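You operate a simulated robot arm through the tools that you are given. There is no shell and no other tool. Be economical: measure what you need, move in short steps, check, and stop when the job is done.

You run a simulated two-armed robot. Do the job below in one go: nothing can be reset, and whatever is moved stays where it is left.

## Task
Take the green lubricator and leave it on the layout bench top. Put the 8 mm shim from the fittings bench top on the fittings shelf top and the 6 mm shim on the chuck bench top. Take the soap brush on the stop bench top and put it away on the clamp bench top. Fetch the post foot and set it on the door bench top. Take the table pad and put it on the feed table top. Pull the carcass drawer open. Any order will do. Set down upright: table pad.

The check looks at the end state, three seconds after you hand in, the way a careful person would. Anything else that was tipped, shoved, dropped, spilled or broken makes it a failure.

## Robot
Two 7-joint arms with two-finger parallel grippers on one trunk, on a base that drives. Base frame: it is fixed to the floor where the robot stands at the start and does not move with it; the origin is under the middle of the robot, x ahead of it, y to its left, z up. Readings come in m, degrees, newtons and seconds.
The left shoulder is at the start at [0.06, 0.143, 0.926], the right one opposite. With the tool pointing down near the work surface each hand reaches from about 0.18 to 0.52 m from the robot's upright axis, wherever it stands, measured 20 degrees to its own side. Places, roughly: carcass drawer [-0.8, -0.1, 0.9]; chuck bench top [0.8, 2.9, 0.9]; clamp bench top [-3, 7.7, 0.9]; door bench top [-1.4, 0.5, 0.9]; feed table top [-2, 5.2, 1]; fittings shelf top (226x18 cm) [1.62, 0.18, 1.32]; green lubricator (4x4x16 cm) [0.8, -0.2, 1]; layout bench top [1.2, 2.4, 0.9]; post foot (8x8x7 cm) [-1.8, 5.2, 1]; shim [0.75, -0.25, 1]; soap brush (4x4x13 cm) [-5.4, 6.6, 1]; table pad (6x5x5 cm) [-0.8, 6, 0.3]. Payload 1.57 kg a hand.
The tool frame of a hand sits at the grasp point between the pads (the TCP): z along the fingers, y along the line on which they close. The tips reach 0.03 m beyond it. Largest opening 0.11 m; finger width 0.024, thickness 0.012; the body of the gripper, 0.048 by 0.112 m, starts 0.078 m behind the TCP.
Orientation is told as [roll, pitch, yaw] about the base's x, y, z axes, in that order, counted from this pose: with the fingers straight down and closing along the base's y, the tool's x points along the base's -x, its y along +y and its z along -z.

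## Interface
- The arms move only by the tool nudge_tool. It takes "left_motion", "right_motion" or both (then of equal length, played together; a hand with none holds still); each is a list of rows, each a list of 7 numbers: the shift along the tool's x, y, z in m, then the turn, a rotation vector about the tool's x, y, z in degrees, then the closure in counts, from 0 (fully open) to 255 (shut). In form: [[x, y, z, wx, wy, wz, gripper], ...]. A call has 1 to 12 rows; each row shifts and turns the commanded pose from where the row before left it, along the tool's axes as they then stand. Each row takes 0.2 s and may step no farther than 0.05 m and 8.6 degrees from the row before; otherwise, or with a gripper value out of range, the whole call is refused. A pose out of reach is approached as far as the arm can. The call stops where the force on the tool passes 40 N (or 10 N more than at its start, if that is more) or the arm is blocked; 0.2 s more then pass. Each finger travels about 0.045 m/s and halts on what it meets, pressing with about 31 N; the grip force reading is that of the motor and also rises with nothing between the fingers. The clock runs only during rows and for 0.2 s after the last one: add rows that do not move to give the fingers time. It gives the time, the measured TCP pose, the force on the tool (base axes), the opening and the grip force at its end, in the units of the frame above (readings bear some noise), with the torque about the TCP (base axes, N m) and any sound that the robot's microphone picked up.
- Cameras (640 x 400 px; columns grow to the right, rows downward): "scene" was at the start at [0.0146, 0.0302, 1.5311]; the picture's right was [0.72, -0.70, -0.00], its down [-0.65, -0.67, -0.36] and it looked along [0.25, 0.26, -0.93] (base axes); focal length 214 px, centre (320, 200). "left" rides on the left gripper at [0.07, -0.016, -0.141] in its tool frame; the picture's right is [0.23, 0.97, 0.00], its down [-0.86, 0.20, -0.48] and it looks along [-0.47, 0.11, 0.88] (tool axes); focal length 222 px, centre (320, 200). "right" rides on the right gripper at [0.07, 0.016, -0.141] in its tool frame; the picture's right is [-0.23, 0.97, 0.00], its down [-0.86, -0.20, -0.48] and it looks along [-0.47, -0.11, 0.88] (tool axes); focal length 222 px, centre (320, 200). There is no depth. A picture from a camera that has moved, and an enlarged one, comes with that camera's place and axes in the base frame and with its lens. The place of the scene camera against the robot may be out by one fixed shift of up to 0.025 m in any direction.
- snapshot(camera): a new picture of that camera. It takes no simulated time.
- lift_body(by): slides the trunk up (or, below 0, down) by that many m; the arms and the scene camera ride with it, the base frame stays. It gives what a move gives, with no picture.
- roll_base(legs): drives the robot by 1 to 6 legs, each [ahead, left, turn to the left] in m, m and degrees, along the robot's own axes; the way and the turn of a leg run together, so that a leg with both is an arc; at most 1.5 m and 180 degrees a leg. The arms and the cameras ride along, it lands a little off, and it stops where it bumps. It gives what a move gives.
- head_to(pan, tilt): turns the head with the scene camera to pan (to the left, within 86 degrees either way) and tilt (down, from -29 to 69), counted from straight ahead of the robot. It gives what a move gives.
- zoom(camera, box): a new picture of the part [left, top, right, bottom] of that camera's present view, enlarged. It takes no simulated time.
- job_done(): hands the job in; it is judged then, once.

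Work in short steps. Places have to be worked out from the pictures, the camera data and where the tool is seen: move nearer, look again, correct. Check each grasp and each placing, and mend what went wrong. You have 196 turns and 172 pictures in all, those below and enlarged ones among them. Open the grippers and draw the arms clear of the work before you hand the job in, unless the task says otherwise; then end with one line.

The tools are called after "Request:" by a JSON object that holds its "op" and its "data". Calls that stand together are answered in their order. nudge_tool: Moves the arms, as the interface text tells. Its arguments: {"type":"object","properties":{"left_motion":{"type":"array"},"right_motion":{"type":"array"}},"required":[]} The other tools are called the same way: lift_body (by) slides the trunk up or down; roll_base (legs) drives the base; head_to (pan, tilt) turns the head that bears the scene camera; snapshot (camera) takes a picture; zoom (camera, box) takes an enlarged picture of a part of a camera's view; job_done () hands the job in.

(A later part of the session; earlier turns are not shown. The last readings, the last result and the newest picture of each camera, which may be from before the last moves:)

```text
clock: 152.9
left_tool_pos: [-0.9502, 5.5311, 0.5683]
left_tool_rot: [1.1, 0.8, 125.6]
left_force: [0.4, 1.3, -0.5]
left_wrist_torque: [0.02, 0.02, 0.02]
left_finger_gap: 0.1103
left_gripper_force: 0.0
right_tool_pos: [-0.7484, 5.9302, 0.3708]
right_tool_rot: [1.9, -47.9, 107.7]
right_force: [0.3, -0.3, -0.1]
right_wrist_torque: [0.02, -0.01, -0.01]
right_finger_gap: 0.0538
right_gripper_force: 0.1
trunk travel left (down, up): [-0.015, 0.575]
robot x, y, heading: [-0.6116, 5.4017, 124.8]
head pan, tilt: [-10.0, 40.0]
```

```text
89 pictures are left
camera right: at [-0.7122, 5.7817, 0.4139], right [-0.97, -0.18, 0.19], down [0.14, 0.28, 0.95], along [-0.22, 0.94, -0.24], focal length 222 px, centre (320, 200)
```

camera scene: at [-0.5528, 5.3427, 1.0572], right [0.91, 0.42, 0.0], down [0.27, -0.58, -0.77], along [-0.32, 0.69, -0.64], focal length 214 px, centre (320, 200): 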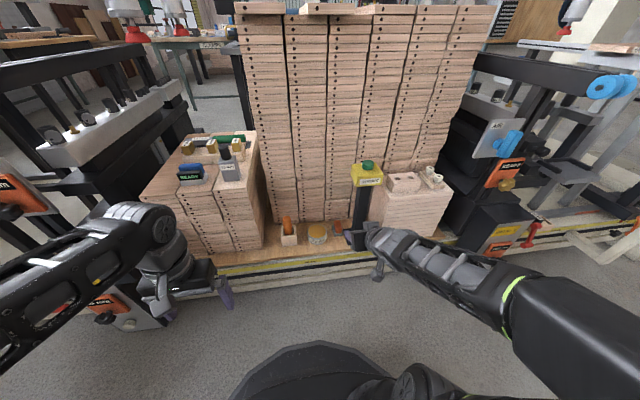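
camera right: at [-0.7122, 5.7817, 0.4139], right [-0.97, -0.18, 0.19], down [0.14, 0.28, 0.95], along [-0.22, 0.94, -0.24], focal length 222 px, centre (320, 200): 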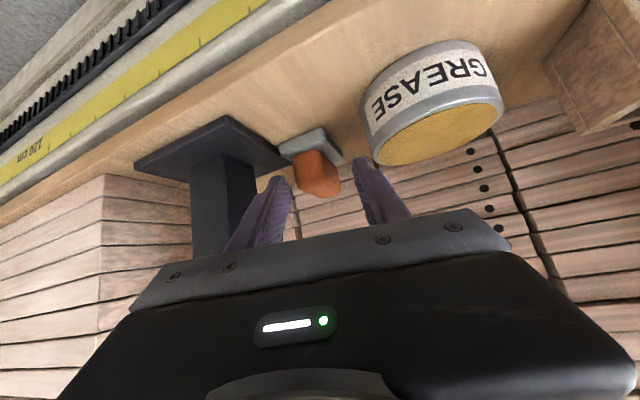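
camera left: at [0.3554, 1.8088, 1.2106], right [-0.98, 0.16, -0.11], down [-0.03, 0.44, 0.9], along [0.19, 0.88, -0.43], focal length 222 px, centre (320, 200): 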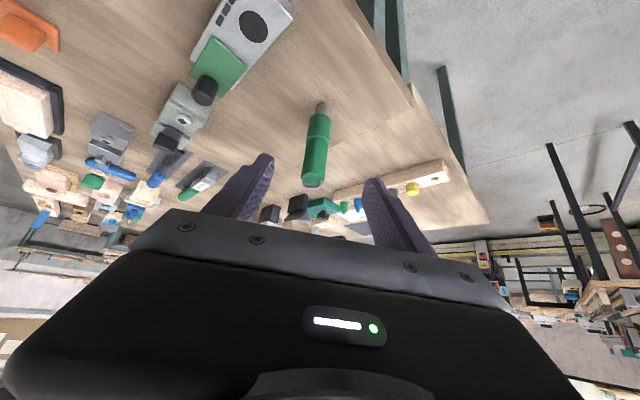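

Well centred; advance 7 cm in small steps.

Request:
{"op": "nudge_tool", "data": {"right_motion": [[-0.0066, -0.002, 0.02, 0, 0, 0, 130], [-0.0066, 0, 0.02, 0, 0, 0, 130], [0, 0, 0.017, 0, 0, 0, 130], [0, 0, 0.017, 0, 0, 0, 130], [0, 0, 0, 0, 0, 0, 130]]}}

Request:
{"op": "snapshot", "data": {"camera": "right"}}

```text
clock: 153.9
left_tool_pos: [-0.9515, 5.5276, 0.57]
left_tool_rot: [1.2, 0.4, 125.6]
left_force: [-1.1, 0.3, -0.3]
left_wrist_torque: [0.02, 0.0, -0.04]
left_finger_gap: 0.1102
left_gripper_force: 0.1
right_tool_pos: [-0.7658, 5.9859, 0.3399]
right_tool_rot: [2.3, -48.4, 107.7]
right_force: [13.7, -38.0, 54.3]
right_wrist_torque: [0.16, -1.58, -1.15]
right_finger_gap: 0.0532
right_gripper_force: 0.1
trunk travel left (down, up): [-0.015, 0.575]
robot x, y, heading: [-0.6098, 5.3979, 124.7]
head pan, tilt: [-10.0, 40.0]
stopped in row 5 (right hand): the force on the tool passed its limit (the readings are from after the stop); the commanded pose is now the measured one
```

```text
88 pictures are left
camera right: at [-0.7297, 5.8366, 0.3818], right [-0.96, -0.18, 0.2], down [0.14, 0.27, 0.95], along [-0.22, 0.95, -0.24], focal length 222 px, centre (320, 200)
```

right: 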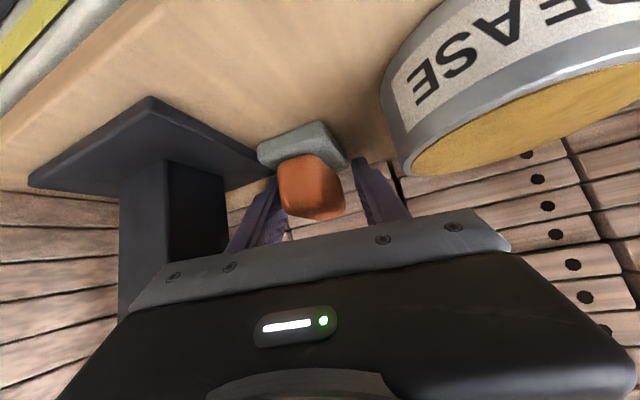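

The fingertip now presses the pad's grey base from above (54 N). I ease back 6 mm and close on the orange block.

Request:
{"op": "nudge_tool", "data": {"right_motion": [[-0.003, -0.001, -0.006, 0, 0, 0, 130], [0, 0, 0, 0, 0, 0, 170], [0, 0, 0, 0, 0, 0, 210], [0, 0, 0, 0, 0, 0, 240], [0, 0, 0, 0, 0, 0, 250], [0, 0, 0, 0, 0, 0, 250]]}}

Request:
{"op": "snapshot", "data": {"camera": "right"}}

```text
clock: 155.3
left_tool_pos: [-0.9518, 5.5303, 0.5689]
left_tool_rot: [1.2, 0.7, 125.5]
left_force: [0.3, -0.1, -0.8]
left_wrist_torque: [0.0, -0.01, 0.01]
left_finger_gap: 0.1101
left_gripper_force: 0.1
right_tool_pos: [-0.7649, 5.9849, 0.3397]
right_tool_rot: [2.1, -47.9, 107.8]
right_force: [3.8, 0.8, 6.3]
right_wrist_torque: [0.19, -0.24, -0.06]
right_finger_gap: 0.0451
right_gripper_force: 31.3
trunk travel left (down, up): [-0.015, 0.575]
robot x, y, heading: [-0.6111, 5.3966, 124.8]
head pan, tilt: [-10.0, 40.0]
```

```text
87 pictures are left
camera right: at [-0.7281, 5.836, 0.3833], right [-0.97, -0.18, 0.19], down [0.14, 0.28, 0.95], along [-0.22, 0.94, -0.25], focal length 222 px, centre (320, 200)
```

right: 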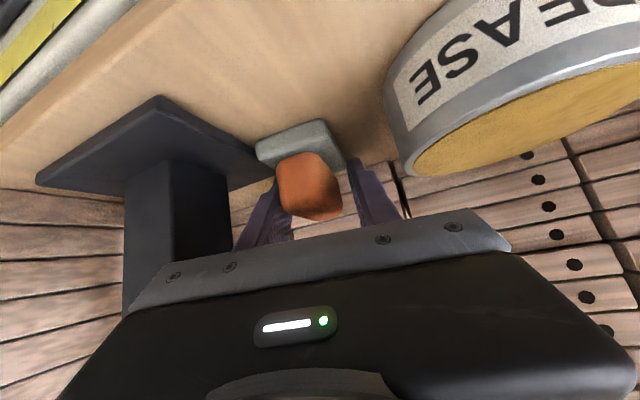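

The grip holds at 4.5 cm – the orange block itself. I lift 4 cm straight up and check.

Request:
{"op": "nudge_tool", "data": {"right_motion": [[-0.0149, 0, -0.0134, 0, 0, 0, 250], [-0.0149, 0, -0.0134, 0, 0, 0, 250], [0, 0, 0, 0, 0, 0, 250]]}}

Request:
{"op": "snapshot", "data": {"camera": "right"}}

```text
clock: 156.1
left_tool_pos: [-0.9517, 5.5297, 0.568]
left_tool_rot: [1.0, 0.7, 125.5]
left_force: [-0.1, -0.5, -0.3]
left_wrist_torque: [0.01, -0.03, 0.03]
left_finger_gap: 0.1101
left_gripper_force: 0.1
right_tool_pos: [-0.7634, 5.9845, 0.3794]
right_tool_rot: [2.0, -47.9, 107.7]
right_force: [-0.1, 0.1, -0.6]
right_wrist_torque: [0.03, -0.02, 0.01]
right_finger_gap: 0.0452
right_gripper_force: 31.0
trunk travel left (down, up): [-0.015, 0.575]
robot x, y, heading: [-0.6073, 5.3972, 124.8]
head pan, tilt: [-10.0, 40.0]
```

```text
86 pictures are left
camera right: at [-0.7269, 5.8362, 0.4239], right [-0.97, -0.18, 0.19], down [0.14, 0.28, 0.95], along [-0.22, 0.94, -0.25], focal length 222 px, centre (320, 200)
```

right: 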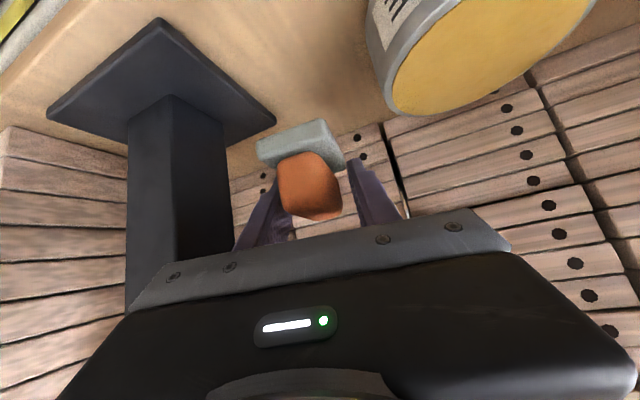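

The pad came up cleanly. I drive back 0.4 m out of the machine and raise the trunk.

Request:
{"op": "roll_base", "data": {"legs": [[-0.4, 0, 0]]}}

Request:
{"op": "lift_body", "data": {"by": 0.4}}

Request:
{"op": "lift_body", "data": {"by": 0.17}}

Request:
{"op": "head_to", "data": {"pan": 40, "tilt": 30}}

Request:
{"op": "snapshot", "data": {"camera": "scene"}}

```text
clock: 158.6
left_tool_pos: [-0.7251, 5.2066, 0.5678]
left_tool_rot: [1.1, 0.7, 125.2]
left_force: [1.1, 0.8, -0.8]
left_wrist_torque: [-0.01, 0.02, -0.01]
left_finger_gap: 0.11
left_gripper_force: 0.0
right_tool_pos: [-0.5355, 5.6609, 0.3814]
right_tool_rot: [2.0, -47.9, 107.4]
right_force: [-0.4, 0.0, -0.5]
right_wrist_torque: [0.01, 0.02, 0.01]
right_finger_gap: 0.0448
right_gripper_force: 30.5
trunk travel left (down, up): [-0.015, 0.575]
robot x, y, heading: [-0.3839, 5.0749, 124.6]
head pan, tilt: [-10.0, 40.0]
```

```text
clock: 162.4
left_tool_pos: [-0.7254, 5.2072, 0.9681]
left_tool_rot: [1.1, 0.8, 125.3]
left_force: [-0.9, -0.3, -0.1]
left_wrist_torque: [-0.01, 0.02, 0.0]
left_finger_gap: 0.1101
left_gripper_force: 0.1
right_tool_pos: [-0.5345, 5.6607, 0.78]
right_tool_rot: [2.1, -47.8, 107.4]
right_force: [0.3, -0.3, -0.5]
right_wrist_torque: [0.03, 0.02, -0.01]
right_finger_gap: 0.0443
right_gripper_force: 31.3
trunk travel left (down, up): [-0.415, 0.175]
robot x, y, heading: [-0.3819, 5.0718, 124.5]
head pan, tilt: [-10.0, 40.0]
```

```text
clock: 164.3
left_tool_pos: [-0.7259, 5.2073, 1.1385]
left_tool_rot: [1.2, 0.8, 125.3]
left_force: [0.7, 0.4, 0.0]
left_wrist_torque: [0.02, -0.01, 0.01]
left_finger_gap: 0.1101
left_gripper_force: 0.0
right_tool_pos: [-0.5365, 5.6604, 0.951]
right_tool_rot: [2.1, -47.9, 107.5]
right_force: [-0.2, -0.4, -1.2]
right_wrist_torque: [0.02, 0.01, 0.01]
right_finger_gap: 0.044
right_gripper_force: 30.7
trunk travel left (down, up): [-0.585, 0.005]
robot x, y, heading: [-0.3819, 5.0732, 124.4]
head pan, tilt: [-10.0, 40.0]
```

```text
clock: 165.5
left_tool_pos: [-0.7257, 5.2066, 1.1386]
left_tool_rot: [1.1, 0.8, 125.3]
left_force: [-0.2, 0.0, -0.7]
left_wrist_torque: [0.0, 0.0, 0.03]
left_finger_gap: 0.1102
left_gripper_force: 0.0
right_tool_pos: [-0.5369, 5.6597, 0.9501]
right_tool_rot: [2.1, -47.9, 107.5]
right_force: [-0.6, -0.3, -0.7]
right_wrist_torque: [0.0, 0.0, -0.02]
right_finger_gap: 0.0437
right_gripper_force: 31.1
trunk travel left (down, up): [-0.585, 0.005]
robot x, y, heading: [-0.3848, 5.0695, 125.0]
head pan, tilt: [40.0, 30.0]
```

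```text
85 pictures are left
camera scene: at [-0.4482, 5.0627, 1.6425], right [0.27, 0.96, 0.0], down [0.48, -0.13, -0.87], along [-0.83, 0.23, -0.5], focal length 214 px, centre (320, 200)
```

scene: 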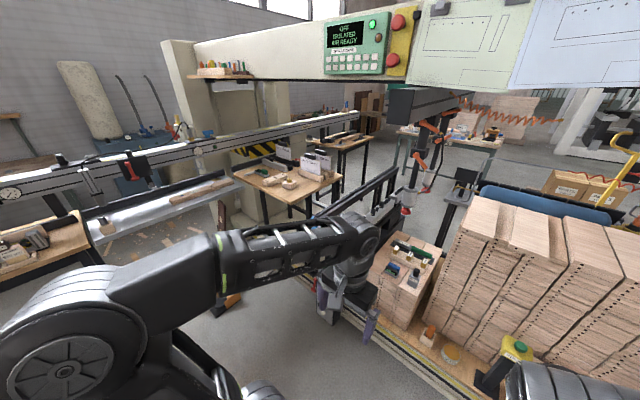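

The feed table's near corner is at about (−1.63, 5.19) and the post foot (block with yellow bushing) at about (−1.84, 5.21). I raise and draw in the right hand with the pad, then drive left to an intermediate spot and look.

Request:
{"op": "nudge_tool", "data": {"right_motion": [[-0.0316, 0, -0.0284, 0, 0, 0, 250], [-0.0316, 0, -0.0284, 0, 0, 0, 250], [-0.0316, 0, -0.0284, 0, 0, 0, 250], [-0.0316, 0, -0.0284, 0, 0, 0, 250], [0.0335, 0, -0.037, 0, 0, 0, 250], [0.0335, 0, -0.037, 0, 0, 0, 250]]}}

Request:
{"op": "roll_base", "data": {"legs": [[0.08, 0.618, 0], [0, 0, 25]]}}

Request:
{"op": "head_to", "data": {"pan": -5, "tilt": 35}}

Request:
{"op": "snapshot", "data": {"camera": "scene"}}

```text
clock: 166.9
left_tool_pos: [-0.7249, 5.2061, 1.1386]
left_tool_rot: [1.1, 0.7, 125.3]
left_force: [0.2, 0.3, 0.3]
left_wrist_torque: [-0.02, 0.03, -0.01]
left_finger_gap: 0.1101
left_gripper_force: 0.0
right_tool_pos: [-0.4971, 5.5688, 1.1201]
right_tool_rot: [2.2, -48.0, 107.3]
right_force: [0.5, -0.6, -1.1]
right_wrist_torque: [0.04, 0.03, 0.0]
right_finger_gap: 0.0438
right_gripper_force: 31.1
trunk travel left (down, up): [-0.585, 0.005]
robot x, y, heading: [-0.3827, 5.0749, 124.5]
head pan, tilt: [40.0, 30.0]
```

```text
clock: 171.7
left_tool_pos: [-1.3061, 4.7559, 1.1386]
left_tool_rot: [1.1, 0.7, 150.4]
left_force: [-0.4, 1.0, -0.1]
left_wrist_torque: [0.01, -0.01, 0.02]
left_finger_gap: 0.1098
left_gripper_force: 0.1
right_tool_pos: [-1.2552, 5.1822, 1.1201]
right_tool_rot: [2.1, -47.9, 132.6]
right_force: [0.6, 0.3, -0.8]
right_wrist_torque: [0.02, 0.01, -0.01]
right_finger_gap: 0.0434
right_gripper_force: 31.1
trunk travel left (down, up): [-0.585, 0.005]
robot x, y, heading: [-0.9386, 4.7829, 149.8]
head pan, tilt: [40.0, 30.0]
```

```text
clock: 172.8
left_tool_pos: [-1.3063, 4.758, 1.139]
left_tool_rot: [1.1, 0.8, 150.3]
left_force: [-0.5, -0.5, 0.6]
left_wrist_torque: [0.0, -0.01, -0.02]
left_finger_gap: 0.1101
left_gripper_force: 0.3
right_tool_pos: [-1.2554, 5.1818, 1.1193]
right_tool_rot: [2.1, -47.8, 132.6]
right_force: [0.5, -0.7, -0.1]
right_wrist_torque: [0.04, 0.03, 0.0]
right_finger_gap: 0.0435
right_gripper_force: 31.5
trunk travel left (down, up): [-0.585, 0.005]
robot x, y, heading: [-0.9366, 4.779, 149.5]
head pan, tilt: [-5.0, 35.0]
```

```text
84 pictures are left
camera scene: at [-0.9805, 4.8075, 1.6348], right [0.58, 0.82, 0.0], down [0.47, -0.33, -0.82], along [-0.67, 0.47, -0.57], focal length 214 px, centre (320, 200)
```

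scene: 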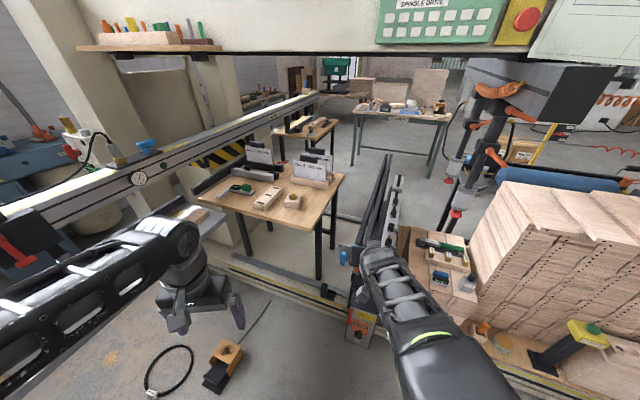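

The feed table overhangs the machine rail; post foot ≈ (−1.80, 5.22), near corner ≈ (−1.50, 5.17). I'll set the pad near that corner. I drive so that the right hand comes over the spot at height.

Request:
{"op": "roll_base", "data": {"legs": [[0.34, 0.132, 0]]}}

Request:
{"op": "snapshot", "data": {"camera": "right"}}

Request:
{"op": "head_to", "data": {"pan": -5, "tilt": 45}}

Request:
{"op": "snapshot", "data": {"camera": "scene"}}

```text
clock: 175.2
left_tool_pos: [-1.6693, 4.815, 1.1384]
left_tool_rot: [1.1, 0.9, 150.6]
left_force: [-1.0, 0.2, -0.1]
left_wrist_torque: [-0.02, -0.03, -0.01]
left_finger_gap: 0.1099
left_gripper_force: 0.0
right_tool_pos: [-1.6204, 5.241, 1.12]
right_tool_rot: [2.1, -48.0, 132.8]
right_force: [0.0, 0.1, -0.7]
right_wrist_torque: [0.03, 0.0, -0.01]
right_finger_gap: 0.0435
right_gripper_force: 30.8
trunk travel left (down, up): [-0.585, 0.005]
robot x, y, heading: [-1.3049, 4.8388, 149.9]
head pan, tilt: [-5.0, 35.0]
```

```text
83 pictures are left
camera right: at [-1.5245, 5.1207, 1.1634], right [-0.8, -0.57, 0.19], down [0.01, 0.31, 0.95], along [-0.6, 0.76, -0.25], focal length 222 px, centre (320, 200)
```

right: 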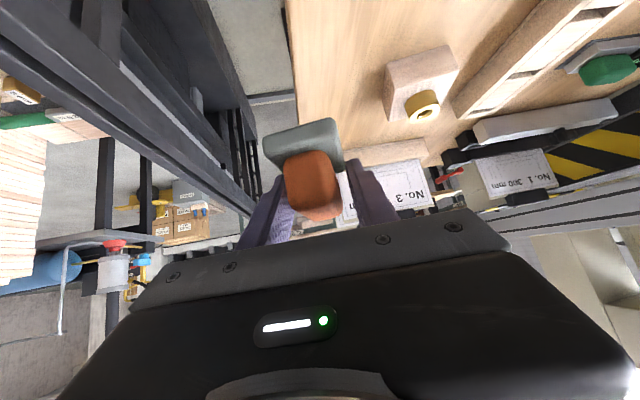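

```text
clock: 175.9
left_tool_pos: [-1.6694, 4.8137, 1.1381]
left_tool_rot: [1.1, 0.6, 150.7]
left_force: [0.8, -0.4, 0.1]
left_wrist_torque: [0.02, 0.02, 0.0]
left_finger_gap: 0.11
left_gripper_force: 0.1
right_tool_pos: [-1.6204, 5.2411, 1.121]
right_tool_rot: [2.2, -47.9, 132.7]
right_force: [-0.7, 0.3, -1.2]
right_wrist_torque: [0.03, 0.0, 0.01]
right_finger_gap: 0.0433
right_gripper_force: 31.1
trunk travel left (down, up): [-0.585, 0.005]
robot x, y, heading: [-1.3021, 4.8409, 150.0]
head pan, tilt: [-5.0, 45.0]
```

```text
82 pictures are left
camera scene: at [-1.3382, 4.8619, 1.62], right [0.57, 0.82, 0.0], down [0.58, -0.41, -0.71], along [-0.58, 0.41, -0.71], focal length 214 px, centre (320, 200)
```

scene: 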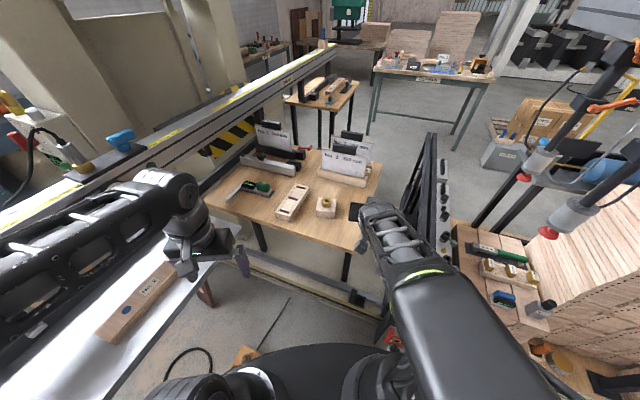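

The table's right edge runs just under the pad now; a roomier free spot is behind the post foot near (−1.79, 5.36). I move the base a little ahead-right and look again.

Request:
{"op": "roll_base", "data": {"legs": [[0.12, -0.08, 0]]}}

Request:
{"op": "nudge_tool", "data": {"right_motion": [[-0.02, 0.03, 0.022, 0, 0, 0, 250], [-0.02, 0.03, 0.022, 0, 0, 0, 250], [0, 0.02, 0, 0, 0, 0, 250], [0, 0, 0, 0, 0, 0, 250]]}}

Request:
{"op": "snapshot", "data": {"camera": "right"}}

Request:
{"op": "snapshot", "data": {"camera": "scene"}}

```text
clock: 177.2
left_tool_pos: [-1.7311, 4.9464, 1.1379]
left_tool_rot: [1.2, 0.9, 150.6]
left_force: [-0.2, -0.2, -0.1]
left_wrist_torque: [-0.05, 0.02, 0.01]
left_finger_gap: 0.1102
left_gripper_force: 0.1
right_tool_pos: [-1.6802, 5.3725, 1.1193]
right_tool_rot: [2.2, -47.9, 132.7]
right_force: [-0.7, 0.7, -1.0]
right_wrist_torque: [0.0, 0.02, 0.04]
right_finger_gap: 0.0437
right_gripper_force: 31.0
trunk travel left (down, up): [-0.585, 0.005]
robot x, y, heading: [-1.3661, 4.9731, 150.1]
head pan, tilt: [-5.0, 45.0]
```

```text
clock: 178.2
left_tool_pos: [-1.7301, 4.9456, 1.1391]
left_tool_rot: [1.2, 0.7, 150.6]
left_force: [-0.6, -0.3, -0.1]
left_wrist_torque: [-0.02, 0.02, 0.02]
left_finger_gap: 0.11
left_gripper_force: 0.0
right_tool_pos: [-1.7779, 5.3588, 1.1219]
right_tool_rot: [2.1, -47.9, 132.8]
right_force: [0.3, 0.4, -0.9]
right_wrist_torque: [-0.01, 0.02, -0.03]
right_finger_gap: 0.0434
right_gripper_force: 31.0
trunk travel left (down, up): [-0.585, 0.005]
robot x, y, heading: [-1.3631, 4.9703, 150.1]
head pan, tilt: [-5.0, 45.0]
```

```text
81 pictures are left
camera right: at [-1.6822, 5.2388, 1.1656], right [-0.8, -0.57, 0.19], down [0.01, 0.31, 0.95], along [-0.6, 0.76, -0.25], focal length 222 px, centre (320, 200)
```

right: 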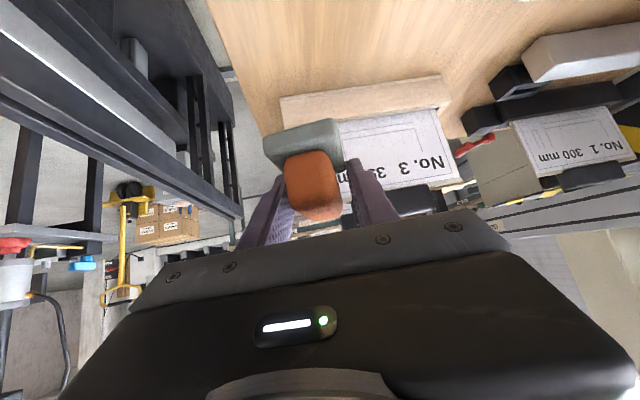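

```text
80 pictures are left
camera scene: at [-1.399, 4.9934, 1.6199], right [0.58, 0.82, 0.0], down [0.58, -0.41, -0.71], along [-0.58, 0.41, -0.71], focal length 214 px, centre (320, 200)
```

scene: 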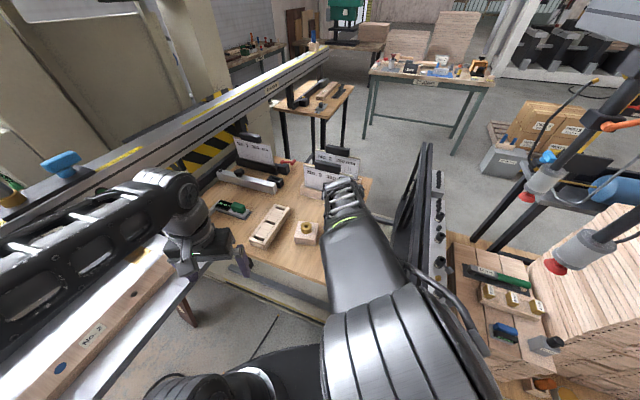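

Clear wood below: 6 cm to the table's edge, 12 cm to the No. 3 holder. I lower 10 cm then look.

Request:
{"op": "nudge_tool", "data": {"right_motion": [[0.026, 0, 0.0235, 0, 0, 0, 250], [0.026, 0, 0.0235, 0, 0, 0, 250], [0.0223, 0, 0.02, 0, 0, 0, 250], [0, 0, 0, 0, 0, 0, 250]]}}

Request:
{"op": "snapshot", "data": {"camera": "right"}}

```text
clock: 179.2
left_tool_pos: [-1.731, 4.9449, 1.1385]
left_tool_rot: [1.2, 0.8, 150.5]
left_force: [0.1, 0.1, -0.6]
left_wrist_torque: [0.01, 0.03, 0.01]
left_finger_gap: 0.1101
left_gripper_force: 0.1
right_tool_pos: [-1.7816, 5.3557, 1.02]
right_tool_rot: [2.1, -47.9, 132.7]
right_force: [0.0, -0.4, -0.2]
right_wrist_torque: [-0.03, 0.0, -0.02]
right_finger_gap: 0.0429
right_gripper_force: 30.8
trunk travel left (down, up): [-0.585, 0.005]
robot x, y, heading: [-1.3631, 4.9687, 149.9]
head pan, tilt: [-5.0, 45.0]
```

```text
79 pictures are left
camera right: at [-1.6852, 5.2367, 1.0645], right [-0.8, -0.57, 0.19], down [0.01, 0.31, 0.95], along [-0.6, 0.76, -0.24], focal length 222 px, centre (320, 200)
```

right: 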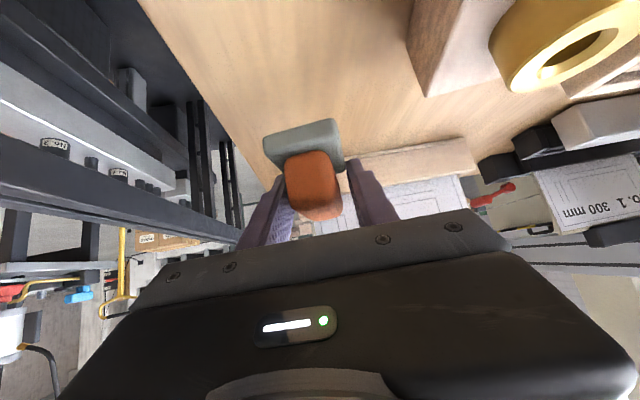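

Good. Now small steps down until contact.

Request:
{"op": "nudge_tool", "data": {"right_motion": [[0.0037, 0, 0.0034, 0, 0, 0, 250], [0.003, 0, 0.0027, 0, 0, 0, 250], [0.003, 0, 0.0027, 0, 0, 0, 250], [0, 0, 0, 0, 0, 0, 250]]}}

```text
clock: 180.2
left_tool_pos: [-1.7302, 4.9459, 1.1392]
left_tool_rot: [1.1, 0.8, 150.6]
left_force: [0.2, 0.5, 0.4]
left_wrist_torque: [0.04, -0.04, 0.01]
left_finger_gap: 0.1102
left_gripper_force: 0.1
right_tool_pos: [-1.7813, 5.3554, 1.0077]
right_tool_rot: [2.1, -47.9, 132.7]
right_force: [0.4, 0.2, -0.3]
right_wrist_torque: [0.0, -0.02, 0.0]
right_finger_gap: 0.0431
right_gripper_force: 30.9
trunk travel left (down, up): [-0.585, 0.005]
robot x, y, heading: [-1.3624, 4.9728, 150.0]
head pan, tilt: [-5.0, 45.0]
```

Request:
{"op": "nudge_tool", "data": {"right_motion": [[0.003, 0, 0.0027, 0, 0, 0, 250], [0.003, 0, 0.0027, 0, 0, 0, 250], [0.003, 0, 0.0027, 0, 0, 0, 250], [0, 0, 0, 0, 0, 0, 250]]}}

Request:
{"op": "snapshot", "data": {"camera": "right"}}

```text
clock: 181.2
left_tool_pos: [-1.73, 4.9463, 1.1391]
left_tool_rot: [1.2, 0.7, 150.6]
left_force: [0.2, 0.4, -0.2]
left_wrist_torque: [0.03, -0.03, 0.02]
left_finger_gap: 0.11
left_gripper_force: 0.1
right_tool_pos: [-1.7815, 5.3556, 0.9963]
right_tool_rot: [2.1, -47.9, 132.9]
right_force: [0.0, 0.3, -1.0]
right_wrist_torque: [-0.01, 0.03, 0.0]
right_finger_gap: 0.0432
right_gripper_force: 31.3
trunk travel left (down, up): [-0.585, 0.005]
robot x, y, heading: [-1.3641, 4.9687, 149.9]
head pan, tilt: [-5.0, 45.0]
```

```text
78 pictures are left
camera right: at [-1.6855, 5.2362, 1.04], right [-0.8, -0.57, 0.19], down [0.01, 0.31, 0.95], along [-0.6, 0.76, -0.24], focal length 222 px, centre (320, 200)
```

right: 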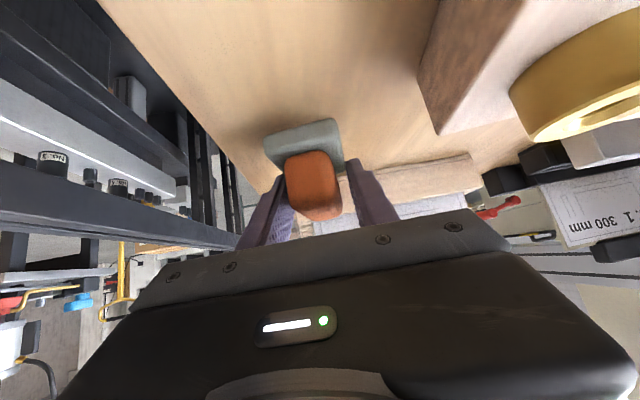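

Request:
{"op": "nudge_tool", "data": {"right_motion": [[0.003, 0, 0.0027, 0, 0, 0, 250], [0.003, 0, 0.0027, 0, 0, 0, 250], [0.003, 0, 0.0027, 0, 0, 0, 250], [0.0022, 0, 0.002, 0, 0, 0, 250], [0, 0, 0, 0, 0, 0, 250]]}}

```text
clock: 182.4
left_tool_pos: [-1.7287, 4.9451, 1.1389]
left_tool_rot: [1.1, 0.7, 150.6]
left_force: [1.0, 0.3, -0.1]
left_wrist_torque: [0.0, 0.01, -0.02]
left_finger_gap: 0.11
left_gripper_force: 0.1
right_tool_pos: [-1.7814, 5.3548, 0.9813]
right_tool_rot: [2.0, -47.9, 132.7]
right_force: [0.1, -0.3, -0.9]
right_wrist_torque: [0.05, -0.04, 0.0]
right_finger_gap: 0.0431
right_gripper_force: 31.1
trunk travel left (down, up): [-0.585, 0.005]
robot x, y, heading: [-1.3632, 4.9691, 150.1]
head pan, tilt: [-5.0, 45.0]
```

Request:
{"op": "nudge_tool", "data": {"right_motion": [[0.0022, 0, 0.002, 0, 0, 0, 250], [0.0022, 0, 0.002, 0, 0, 0, 250], [0.0022, 0, 0.002, 0, 0, 0, 250], [0, 0, 0, 0, 0, 0, 250]]}}

Request:
{"op": "snapshot", "data": {"camera": "right"}}

```text
clock: 183.3
left_tool_pos: [-1.7285, 4.9448, 1.1403]
left_tool_rot: [1.1, 0.7, 150.6]
left_force: [-0.7, 0.3, -0.8]
left_wrist_torque: [0.02, 0.01, 0.01]
left_finger_gap: 0.1102
left_gripper_force: 0.0
right_tool_pos: [-1.7828, 5.3566, 0.9786]
right_tool_rot: [2.6, -48.7, 132.2]
right_force: [5.1, -2.4, 20.4]
right_wrist_torque: [0.04, -0.73, -0.09]
right_finger_gap: 0.0434
right_gripper_force: 31.5
trunk travel left (down, up): [-0.585, 0.005]
robot x, y, heading: [-1.3676, 4.9704, 149.6]
head pan, tilt: [-5.0, 45.0]
stopped in row 4 (right hand): the force on the tool passed its limit (the readings are from after the stop); the commanded pose is now the measured one
```

```text
77 pictures are left
camera right: at [-1.687, 5.2367, 1.0207], right [-0.8, -0.57, 0.2], down [0.02, 0.3, 0.95], along [-0.6, 0.76, -0.23], focal length 222 px, centre (320, 200)
```

right: 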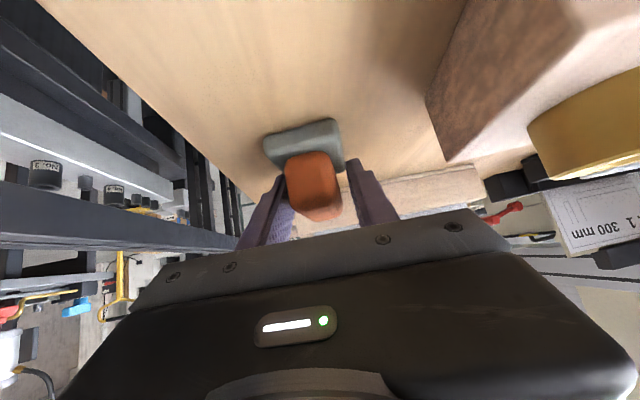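

Contact at the pad's base (bench ≈ 0.925). I ease 1 mm and open gently.

Request:
{"op": "nudge_tool", "data": {"right_motion": [[-0.0008, 0, -0.0007, 0, 0, 0, 250], [0, 0, 0, 0, 0, 0, 150], [0, 0, 0, 0, 0, 0, 140], [0, 0, 0, 0, 0, 0, 130], [0, 0, 0, 0, 0, 0, 110], [0, 0, 0, 0, 0, 0, 110]]}}

Request:
{"op": "snapshot", "data": {"camera": "right"}}

```text
clock: 184.7
left_tool_pos: [-1.7298, 4.9428, 1.1382]
left_tool_rot: [1.1, 0.7, 150.6]
left_force: [0.1, -0.7, -0.7]
left_wrist_torque: [-0.01, 0.02, -0.02]
left_finger_gap: 0.11
left_gripper_force: 0.1
right_tool_pos: [-1.785, 5.3539, 0.9791]
right_tool_rot: [2.5, -48.7, 132.6]
right_force: [-10.7, -10.3, 18.8]
right_wrist_torque: [0.27, 0.12, 0.27]
right_finger_gap: 0.0496
right_gripper_force: 0.0
trunk travel left (down, up): [-0.585, 0.005]
robot x, y, heading: [-1.3615, 4.9686, 149.7]
head pan, tilt: [-5.0, 45.0]
```

```text
76 pictures are left
camera right: at [-1.6889, 5.2349, 1.0211], right [-0.79, -0.57, 0.2], down [0.02, 0.3, 0.95], along [-0.61, 0.76, -0.23], focal length 222 px, centre (320, 200)
```

right: 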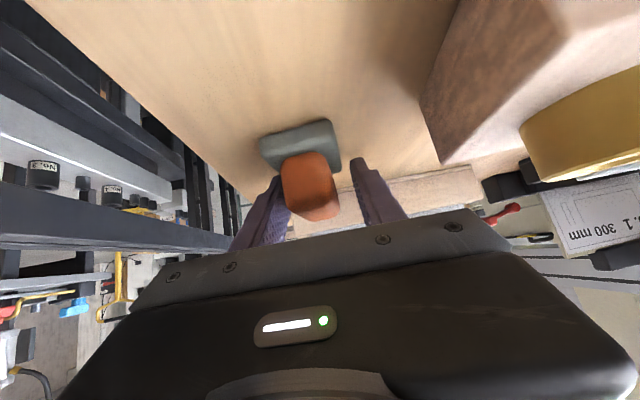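

Opening stopped at 5 cm with a side force: the right finger met the press frame. The pad is free, so I hold this opening and withdraw straight back along the fingers in small steps.

Request:
{"op": "nudge_tool", "data": {"right_motion": [[0, 0, 0, 0, 0, 0, 142], [0, 0, 0, 0, 0, 0, 142], [0, 0, -0.006, 0, 0, 0, 142], [0, 0, -0.008, 0, 0, 0, 142]]}}

Request:
{"op": "snapshot", "data": {"camera": "right"}}

```text
clock: 185.7
left_tool_pos: [-1.7297, 4.9447, 1.1388]
left_tool_rot: [1.0, 0.7, 150.5]
left_force: [0.6, 0.1, 0.4]
left_wrist_torque: [-0.01, -0.05, -0.01]
left_finger_gap: 0.1102
left_gripper_force: 0.0
right_tool_pos: [-1.7739, 5.3493, 0.9849]
right_tool_rot: [2.3, -48.3, 132.5]
right_force: [-0.5, -0.3, -0.6]
right_wrist_torque: [-0.01, -0.05, 0.0]
right_finger_gap: 0.0487
right_gripper_force: 0.1
trunk travel left (down, up): [-0.585, 0.005]
robot x, y, heading: [-1.3646, 4.9738, 149.9]
head pan, tilt: [-5.0, 45.0]
```

```text
75 pictures are left
camera right: at [-1.6784, 5.2299, 1.0289], right [-0.8, -0.57, 0.2], down [0.01, 0.31, 0.95], along [-0.6, 0.76, -0.24], focal length 222 px, centre (320, 200)
```

right: 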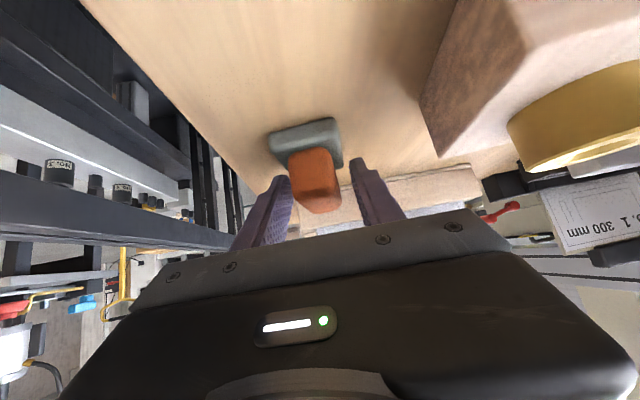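

The pad stands on the table, free. I withdraw further.

Request:
{"op": "nudge_tool", "data": {"right_motion": [[0, 0.001, -0.015, 0, 0, 0, 142], [0, 0, -0.02, 0, 0, 0, 142], [-0.01, 0, -0.03, 0, 0, 0, 142], [-0.02, 0, -0.03, 0, 0, 0, 142], [-0.02, 0, -0.03, 0, 0, 0, 142]]}}

Request:
{"op": "snapshot", "data": {"camera": "right"}}

```text
clock: 187.0
left_tool_pos: [-1.7298, 4.9449, 1.1385]
left_tool_rot: [1.1, 0.8, 150.6]
left_force: [0.2, 0.5, 0.4]
left_wrist_torque: [0.0, 0.0, 0.0]
left_finger_gap: 0.1102
left_gripper_force: 0.0
right_tool_pos: [-1.7032, 5.3735, 1.0785]
right_tool_rot: [1.2, -45.1, 123.8]
right_force: [-0.1, 0.8, 0.0]
right_wrist_torque: [0.0, -0.01, 0.01]
right_finger_gap: 0.0487
right_gripper_force: 0.1
trunk travel left (down, up): [-0.585, 0.005]
robot x, y, heading: [-1.3673, 4.9715, 150.1]
head pan, tilt: [-5.0, 45.0]
stopped in row 5 (right hand): the arm was blocked; the commanded pose is now the measured one
```

```text
74 pictures are left
camera right: at [-1.6309, 5.2423, 1.1301], right [-0.89, -0.42, 0.17], down [0.03, 0.34, 0.94], along [-0.45, 0.84, -0.29], focal length 222 px, centre (320, 200)
```

right: 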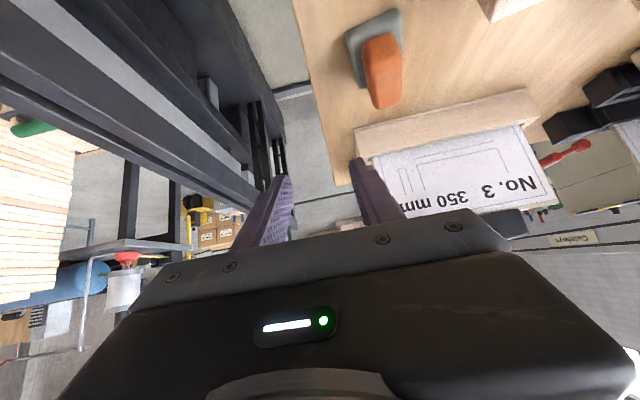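

The hand folded but is clear of the pad, which stands upright. I drive the base back toward the open floor.

Request:
{"op": "roll_base", "data": {"legs": [[-0.122, 0.093, 0]]}}

Request:
{"op": "snapshot", "data": {"camera": "scene"}}

```text
clock: 188.4
left_tool_pos: [-1.671, 4.8033, 1.1384]
left_tool_rot: [1.1, 0.8, 150.5]
left_force: [0.5, 0.2, -0.1]
left_wrist_torque: [0.06, 0.01, 0.01]
left_finger_gap: 0.11
left_gripper_force: 0.1
right_tool_pos: [-1.6439, 5.2332, 1.0792]
right_tool_rot: [1.1, -45.0, 123.6]
right_force: [0.2, -0.2, -0.1]
right_wrist_torque: [0.02, -0.02, 0.0]
right_finger_gap: 0.0488
right_gripper_force: 0.0
trunk travel left (down, up): [-0.585, 0.005]
robot x, y, heading: [-1.3027, 4.8297, 149.7]
head pan, tilt: [-5.0, 45.0]
```

```text
73 pictures are left
camera scene: at [-1.3392, 4.8503, 1.62], right [0.58, 0.82, 0.0], down [0.58, -0.41, -0.71], along [-0.58, 0.41, -0.71], focal length 214 px, centre (320, 200)
```

scene: 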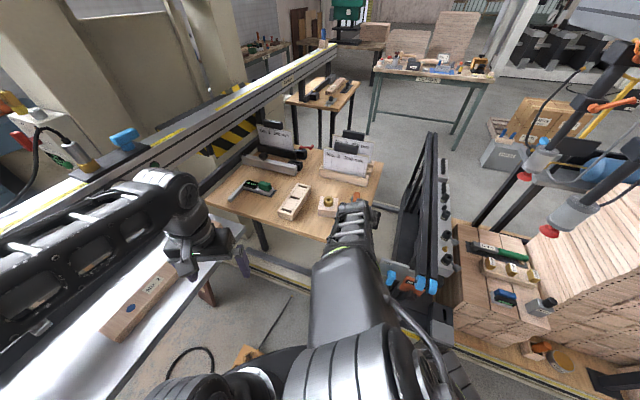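

Now the post foot. I level the right hand and open it, then look down on the block.

Request:
{"op": "nudge_tool", "data": {"right_motion": [[0, 0, -0.03, 0, 8.4, 0, 100], [0, 0.02, -0.02, 0, 8.4, 0, 60], [0, 0.03, 0, 0, 8.4, 0, 20], [0, 0.03, 0, 0, 8.4, 0, 0], [0, 0.02, 0, 0, 8.4, 0, 0], [0, 0.02, 0, 0, 3, 0, 0]]}}

Request:
{"op": "roll_base", "data": {"legs": [[0.11, 0.02, 0]]}}

Request:
{"op": "snapshot", "data": {"camera": "right"}}

Request:
{"op": "snapshot", "data": {"camera": "scene"}}

```text
clock: 189.8
left_tool_pos: [-1.6709, 4.8054, 1.139]
left_tool_rot: [1.1, 0.8, 150.5]
left_force: [-0.1, -0.7, -0.5]
left_wrist_torque: [0.0, -0.01, 0.0]
left_finger_gap: 0.1098
left_gripper_force: 0.1
right_tool_pos: [-1.7258, 5.1361, 1.1174]
right_tool_rot: [0.8, 0.0, 124.4]
right_force: [0.1, -0.1, 0.6]
right_wrist_torque: [0.02, -0.02, -0.03]
right_finger_gap: 0.1098
right_gripper_force: 0.1
trunk travel left (down, up): [-0.585, 0.005]
robot x, y, heading: [-1.3044, 4.8317, 149.8]
head pan, tilt: [-5.0, 45.0]
```

```text
clock: 191.0
left_tool_pos: [-1.7781, 4.8443, 1.1382]
left_tool_rot: [1.2, 0.8, 150.5]
left_force: [-0.3, -0.4, -0.1]
left_wrist_torque: [-0.03, -0.08, 0.02]
left_finger_gap: 0.1096
left_gripper_force: 0.0
right_tool_pos: [-1.8313, 5.1759, 1.1169]
right_tool_rot: [0.8, 0.0, 124.5]
right_force: [-0.7, -0.4, 0.4]
right_wrist_torque: [-0.02, -0.06, 0.05]
right_finger_gap: 0.11
right_gripper_force: 0.1
trunk travel left (down, up): [-0.585, 0.005]
robot x, y, heading: [-1.4132, 4.8675, 149.5]
head pan, tilt: [-5.0, 45.0]
```

```text
72 pictures are left
camera right: at [-1.8033, 5.1104, 1.2592], right [-0.93, -0.36, 0.01], down [-0.32, 0.82, 0.48], along [-0.18, 0.44, -0.88], focal length 222 px, centre (320, 200)
```

right: 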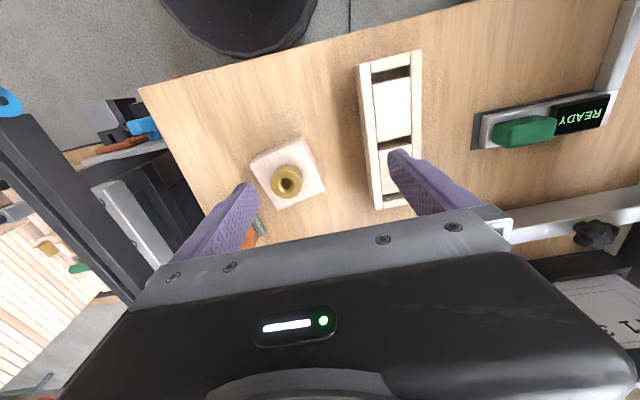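

```text
71 pictures are left
camera scene: at [-1.4475, 4.8911, 1.6199], right [0.58, 0.82, 0.0], down [0.58, -0.41, -0.71], along [-0.58, 0.41, -0.71], focal length 214 px, centre (320, 200)
```

scene: 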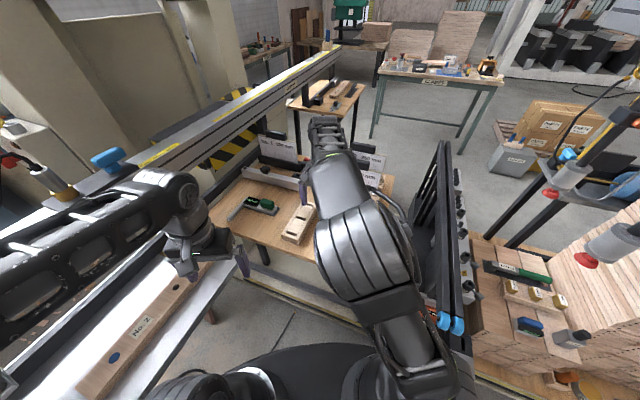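

The block's centre is at about (−1.805, 5.225), turned about 10° from the fingers. I shift, turn and descend part way.

Request:
{"op": "nudge_tool", "data": {"right_motion": [[-0.0257, -0.03, 0, 0, 0, -5, 15], [0, -0.019, 0, 0, 0, -5, 15], [0, 0, 0.035, 0, 0, 0, 15], [0, 0, 0.03, 0, 0, 0, 15], [0, 0, 0, 0, 0, 0, 15]]}}

Request:
{"op": "snapshot", "data": {"camera": "right"}}

```text
clock: 192.2
left_tool_pos: [-1.7767, 4.8426, 1.1394]
left_tool_rot: [1.2, 0.7, 150.5]
left_force: [-0.5, 0.0, -0.1]
left_wrist_torque: [-0.02, -0.03, 0.0]
left_finger_gap: 0.11
left_gripper_force: 0.0
right_tool_pos: [-1.8076, 5.2252, 1.0527]
right_tool_rot: [0.8, -0.2, 134.5]
right_force: [-0.1, -0.3, -0.6]
right_wrist_torque: [0.01, -0.02, -0.01]
right_finger_gap: 0.1034
right_gripper_force: 0.0
trunk travel left (down, up): [-0.585, 0.005]
robot x, y, heading: [-1.4102, 4.8703, 149.6]
head pan, tilt: [-5.0, 45.0]
```

```text
70 pictures are left
camera right: at [-1.767, 5.1646, 1.1933], right [-0.85, -0.52, 0.01], down [-0.45, 0.75, 0.48], along [-0.26, 0.4, -0.88], focal length 222 px, centre (320, 200)
```

right: 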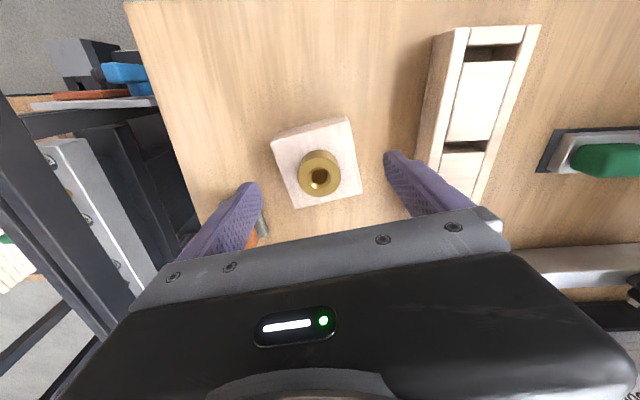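

Centred; turn 6° more, descend 8.7 cm and close.

Request:
{"op": "nudge_tool", "data": {"right_motion": [[0, 0, 0.03, 0, 0, -6, 15], [0, 0, 0.03, 0, 0, 0, 15], [0, 0, 0.027, 0, 0, 0, 15], [0, 0, 0, 0, 0, 0, 50], [0, 0, 0, 0, 0, 0, 90], [0, 0, 0, 0, 0, 0, 120], [0, 0, 0, 0, 0, 0, 150], [0, 0, 0, 0, 0, 0, 150]]}}

Request:
{"op": "snapshot", "data": {"camera": "right"}}

```text
clock: 193.0
left_tool_pos: [-1.7773, 4.8425, 1.1389]
left_tool_rot: [1.2, 0.7, 150.5]
left_force: [-0.3, 0.6, 0.6]
left_wrist_torque: [0.01, 0.01, 0.03]
left_finger_gap: 0.1101
left_gripper_force: 0.1
right_tool_pos: [-1.8072, 5.2249, 0.9814]
right_tool_rot: [0.9, -0.2, 140.7]
right_force: [5.9, -6.0, 12.9]
right_wrist_torque: [0.34, -0.77, -0.45]
right_finger_gap: 0.1027
right_gripper_force: 0.1
trunk travel left (down, up): [-0.585, 0.005]
robot x, y, heading: [-1.4099, 4.8677, 149.7]
head pan, tilt: [-5.0, 45.0]
stopped in row 3 (right hand): the force on the tool passed its limit (the readings are from after the stop); the commanded pose is now the measured one
```

```text
69 pictures are left
camera right: at [-1.7617, 5.1688, 1.1224], right [-0.79, -0.61, 0.01], down [-0.53, 0.7, 0.48], along [-0.3, 0.37, -0.88], focal length 222 px, centre (320, 200)
```

right: 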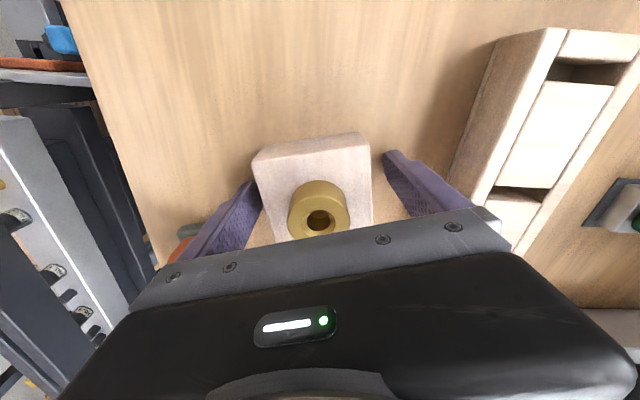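

The right fingertip met something at z ≈ 0.95. I rise 2 cm and zoom in to see.

Request:
{"op": "nudge_tool", "data": {"right_motion": [[0, 0, -0.015, 0, 0, 0, 0], [0, 0, 0, 0, 0, 0, 0]]}}

Request:
{"op": "zoom", "data": {"camera": "right", "box": [130, 110, 450, 290]}}

```text
clock: 193.6
left_tool_pos: [-1.777, 4.8438, 1.1374]
left_tool_rot: [1.2, 0.8, 150.5]
left_force: [-0.2, 0.1, 0.1]
left_wrist_torque: [0.0, 0.0, 0.03]
left_finger_gap: 0.1098
left_gripper_force: 0.0
right_tool_pos: [-1.8104, 5.2256, 0.9953]
right_tool_rot: [0.7, -0.3, 140.7]
right_force: [-0.3, -0.6, 0.0]
right_wrist_torque: [0.01, 0.01, -0.01]
right_finger_gap: 0.1099
right_gripper_force: 0.0
trunk travel left (down, up): [-0.585, 0.005]
robot x, y, heading: [-1.4116, 4.8707, 149.5]
head pan, tilt: [-5.0, 45.0]
```

```text
2.00 times, centred on (290, 200) of right
camera zoom: at [-1.7632, 5.1697, 1.1361], right [-0.79, -0.61, 0.01], down [-0.53, 0.7, 0.48], along [-0.3, 0.37, -0.88], focal length 444 px, centre (380, 200)
```

zoom: 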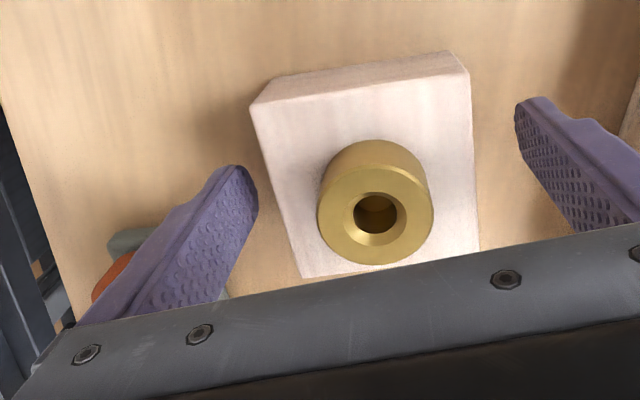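

The block sits 6 mm right and 1 cm ahead of the fingers' centre. I correct, with full opening, and descend again.

Request:
{"op": "nudge_tool", "data": {"right_motion": [[-0.009, -0.006, 0, 0, 0, 0, 0], [0, 0, 0.012, 0, 0, 0, 0], [0, 0, 0.012, 0, 0, 0, 0], [0, 0, 0.006, 0, 0, 0, 0], [0, 0, 0, 0, 0, 0, 0]]}}

Request:
{"op": "zoom", "data": {"camera": "right", "box": [130, 110, 450, 290]}}

```text
clock: 194.4
left_tool_pos: [-1.7756, 4.8425, 1.1385]
left_tool_rot: [1.1, 0.7, 150.4]
left_force: [0.3, 1.5, 0.6]
left_wrist_torque: [0.02, -0.04, 0.01]
left_finger_gap: 0.1101
left_gripper_force: 0.0
right_tool_pos: [-1.8111, 5.2364, 0.9812]
right_tool_rot: [0.7, -0.3, 140.6]
right_force: [11.0, -9.4, 23.1]
right_wrist_torque: [0.6, -1.4, -0.77]
right_finger_gap: 0.1092
right_gripper_force: 0.2
trunk travel left (down, up): [-0.585, 0.005]
robot x, y, heading: [-1.4115, 4.8678, 149.8]
head pan, tilt: [-5.0, 45.0]
stopped in row 3 (right hand): the force on the tool passed its limit (the readings are from after the stop); the commanded pose is now the measured one
```

```text
2.00 times, centred on (290, 200) of right
camera zoom: at [-1.7648, 5.18, 1.1221], right [-0.79, -0.61, 0.01], down [-0.53, 0.7, 0.48], along [-0.3, 0.38, -0.88], focal length 444 px, centre (380, 200)
```

zoom: 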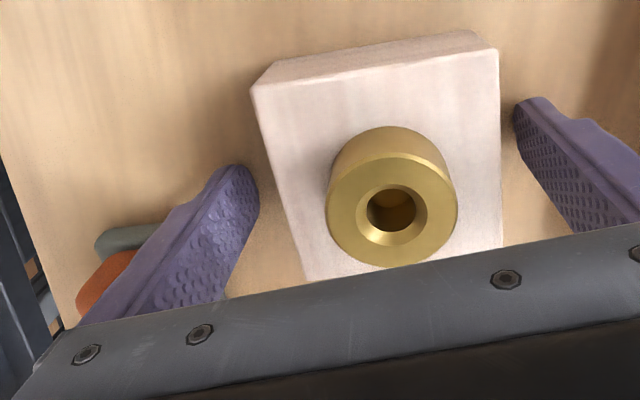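

The pattern fits the fingertip touching the table top itself (table ≈ 0.95). So the depth is right: I rise 3 mm and close.

Request:
{"op": "nudge_tool", "data": {"right_motion": [[0, -0.002, -0.004, 0, 0, 0, 0], [0, 0, 0, 0, 0, 0, 40], [0, 0, 0, 0, 0, 0, 80], [0, 0, 0, 0, 0, 0, 120], [0, 0, 0, 0, 0, 0, 140], [0, 0, 0, 0, 0, 0, 140]]}}

Request:
{"op": "snapshot", "data": {"camera": "right"}}

```text
clock: 195.8
left_tool_pos: [-1.7764, 4.8442, 1.1383]
left_tool_rot: [1.0, 0.8, 150.4]
left_force: [-0.1, 0.0, -0.3]
left_wrist_torque: [-0.01, 0.0, 0.0]
left_finger_gap: 0.1101
left_gripper_force: 0.0
right_tool_pos: [-1.8135, 5.2399, 0.9815]
right_tool_rot: [0.8, -0.7, 140.6]
right_force: [-1.7, -0.4, 2.1]
right_wrist_torque: [0.14, -0.09, -0.03]
right_finger_gap: 0.076
right_gripper_force: 31.1
trunk travel left (down, up): [-0.585, 0.005]
robot x, y, heading: [-1.4115, 4.8698, 149.9]
head pan, tilt: [-5.0, 45.0]
```

```text
66 pictures are left
camera right: at [-1.7661, 5.1833, 1.1233], right [-0.79, -0.61, 0.02], down [-0.53, 0.7, 0.49], along [-0.31, 0.38, -0.87], focal length 222 px, centre (320, 200)
```

right: 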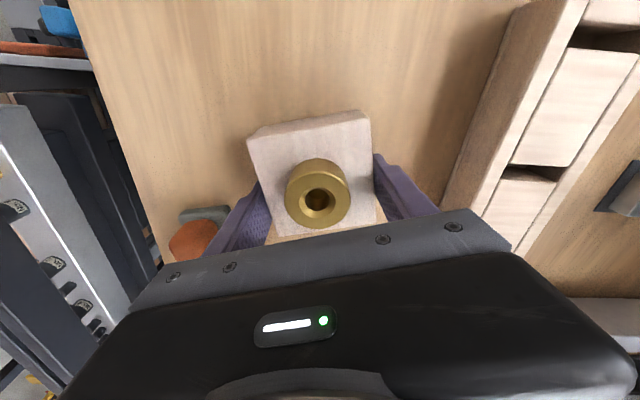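

Held at 7.6 cm. I lift straight up 12 cm and check the pad and the block.

Request:
{"op": "nudge_tool", "data": {"right_motion": [[0, 0, -0.02, 0, 0, 0, 140], [0, 0, -0.03, 0, 0, 0, 140], [0, 0, -0.035, 0, 0, 0, 140], [0, 0, -0.035, 0, 0, 0, 140]]}}

Request:
{"op": "snapshot", "data": {"camera": "right"}}

```text
clock: 196.8
left_tool_pos: [-1.7776, 4.8444, 1.1388]
left_tool_rot: [1.2, 0.9, 150.6]
left_force: [-0.3, -0.2, -0.5]
left_wrist_torque: [-0.03, 0.01, -0.01]
left_finger_gap: 0.1101
left_gripper_force: 0.0
right_tool_pos: [-1.81, 5.2399, 1.101]
right_tool_rot: [0.7, -0.7, 140.6]
right_force: [-0.5, -0.8, -3.5]
right_wrist_torque: [0.0, 0.0, 0.02]
right_finger_gap: 0.076
right_gripper_force: 31.3
trunk travel left (down, up): [-0.585, 0.005]
robot x, y, heading: [-1.4086, 4.8678, 149.8]
head pan, tilt: [-5.0, 45.0]
```

```text
65 pictures are left
camera right: at [-1.7636, 5.1826, 1.2427], right [-0.79, -0.61, 0.01], down [-0.53, 0.7, 0.49], along [-0.31, 0.38, -0.87], focal length 222 px, centre (320, 200)
```

right: 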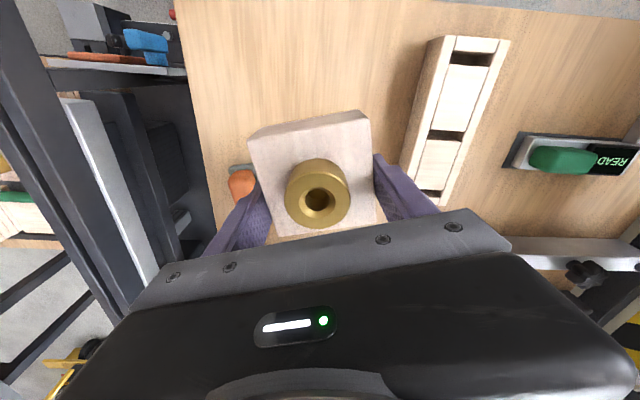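

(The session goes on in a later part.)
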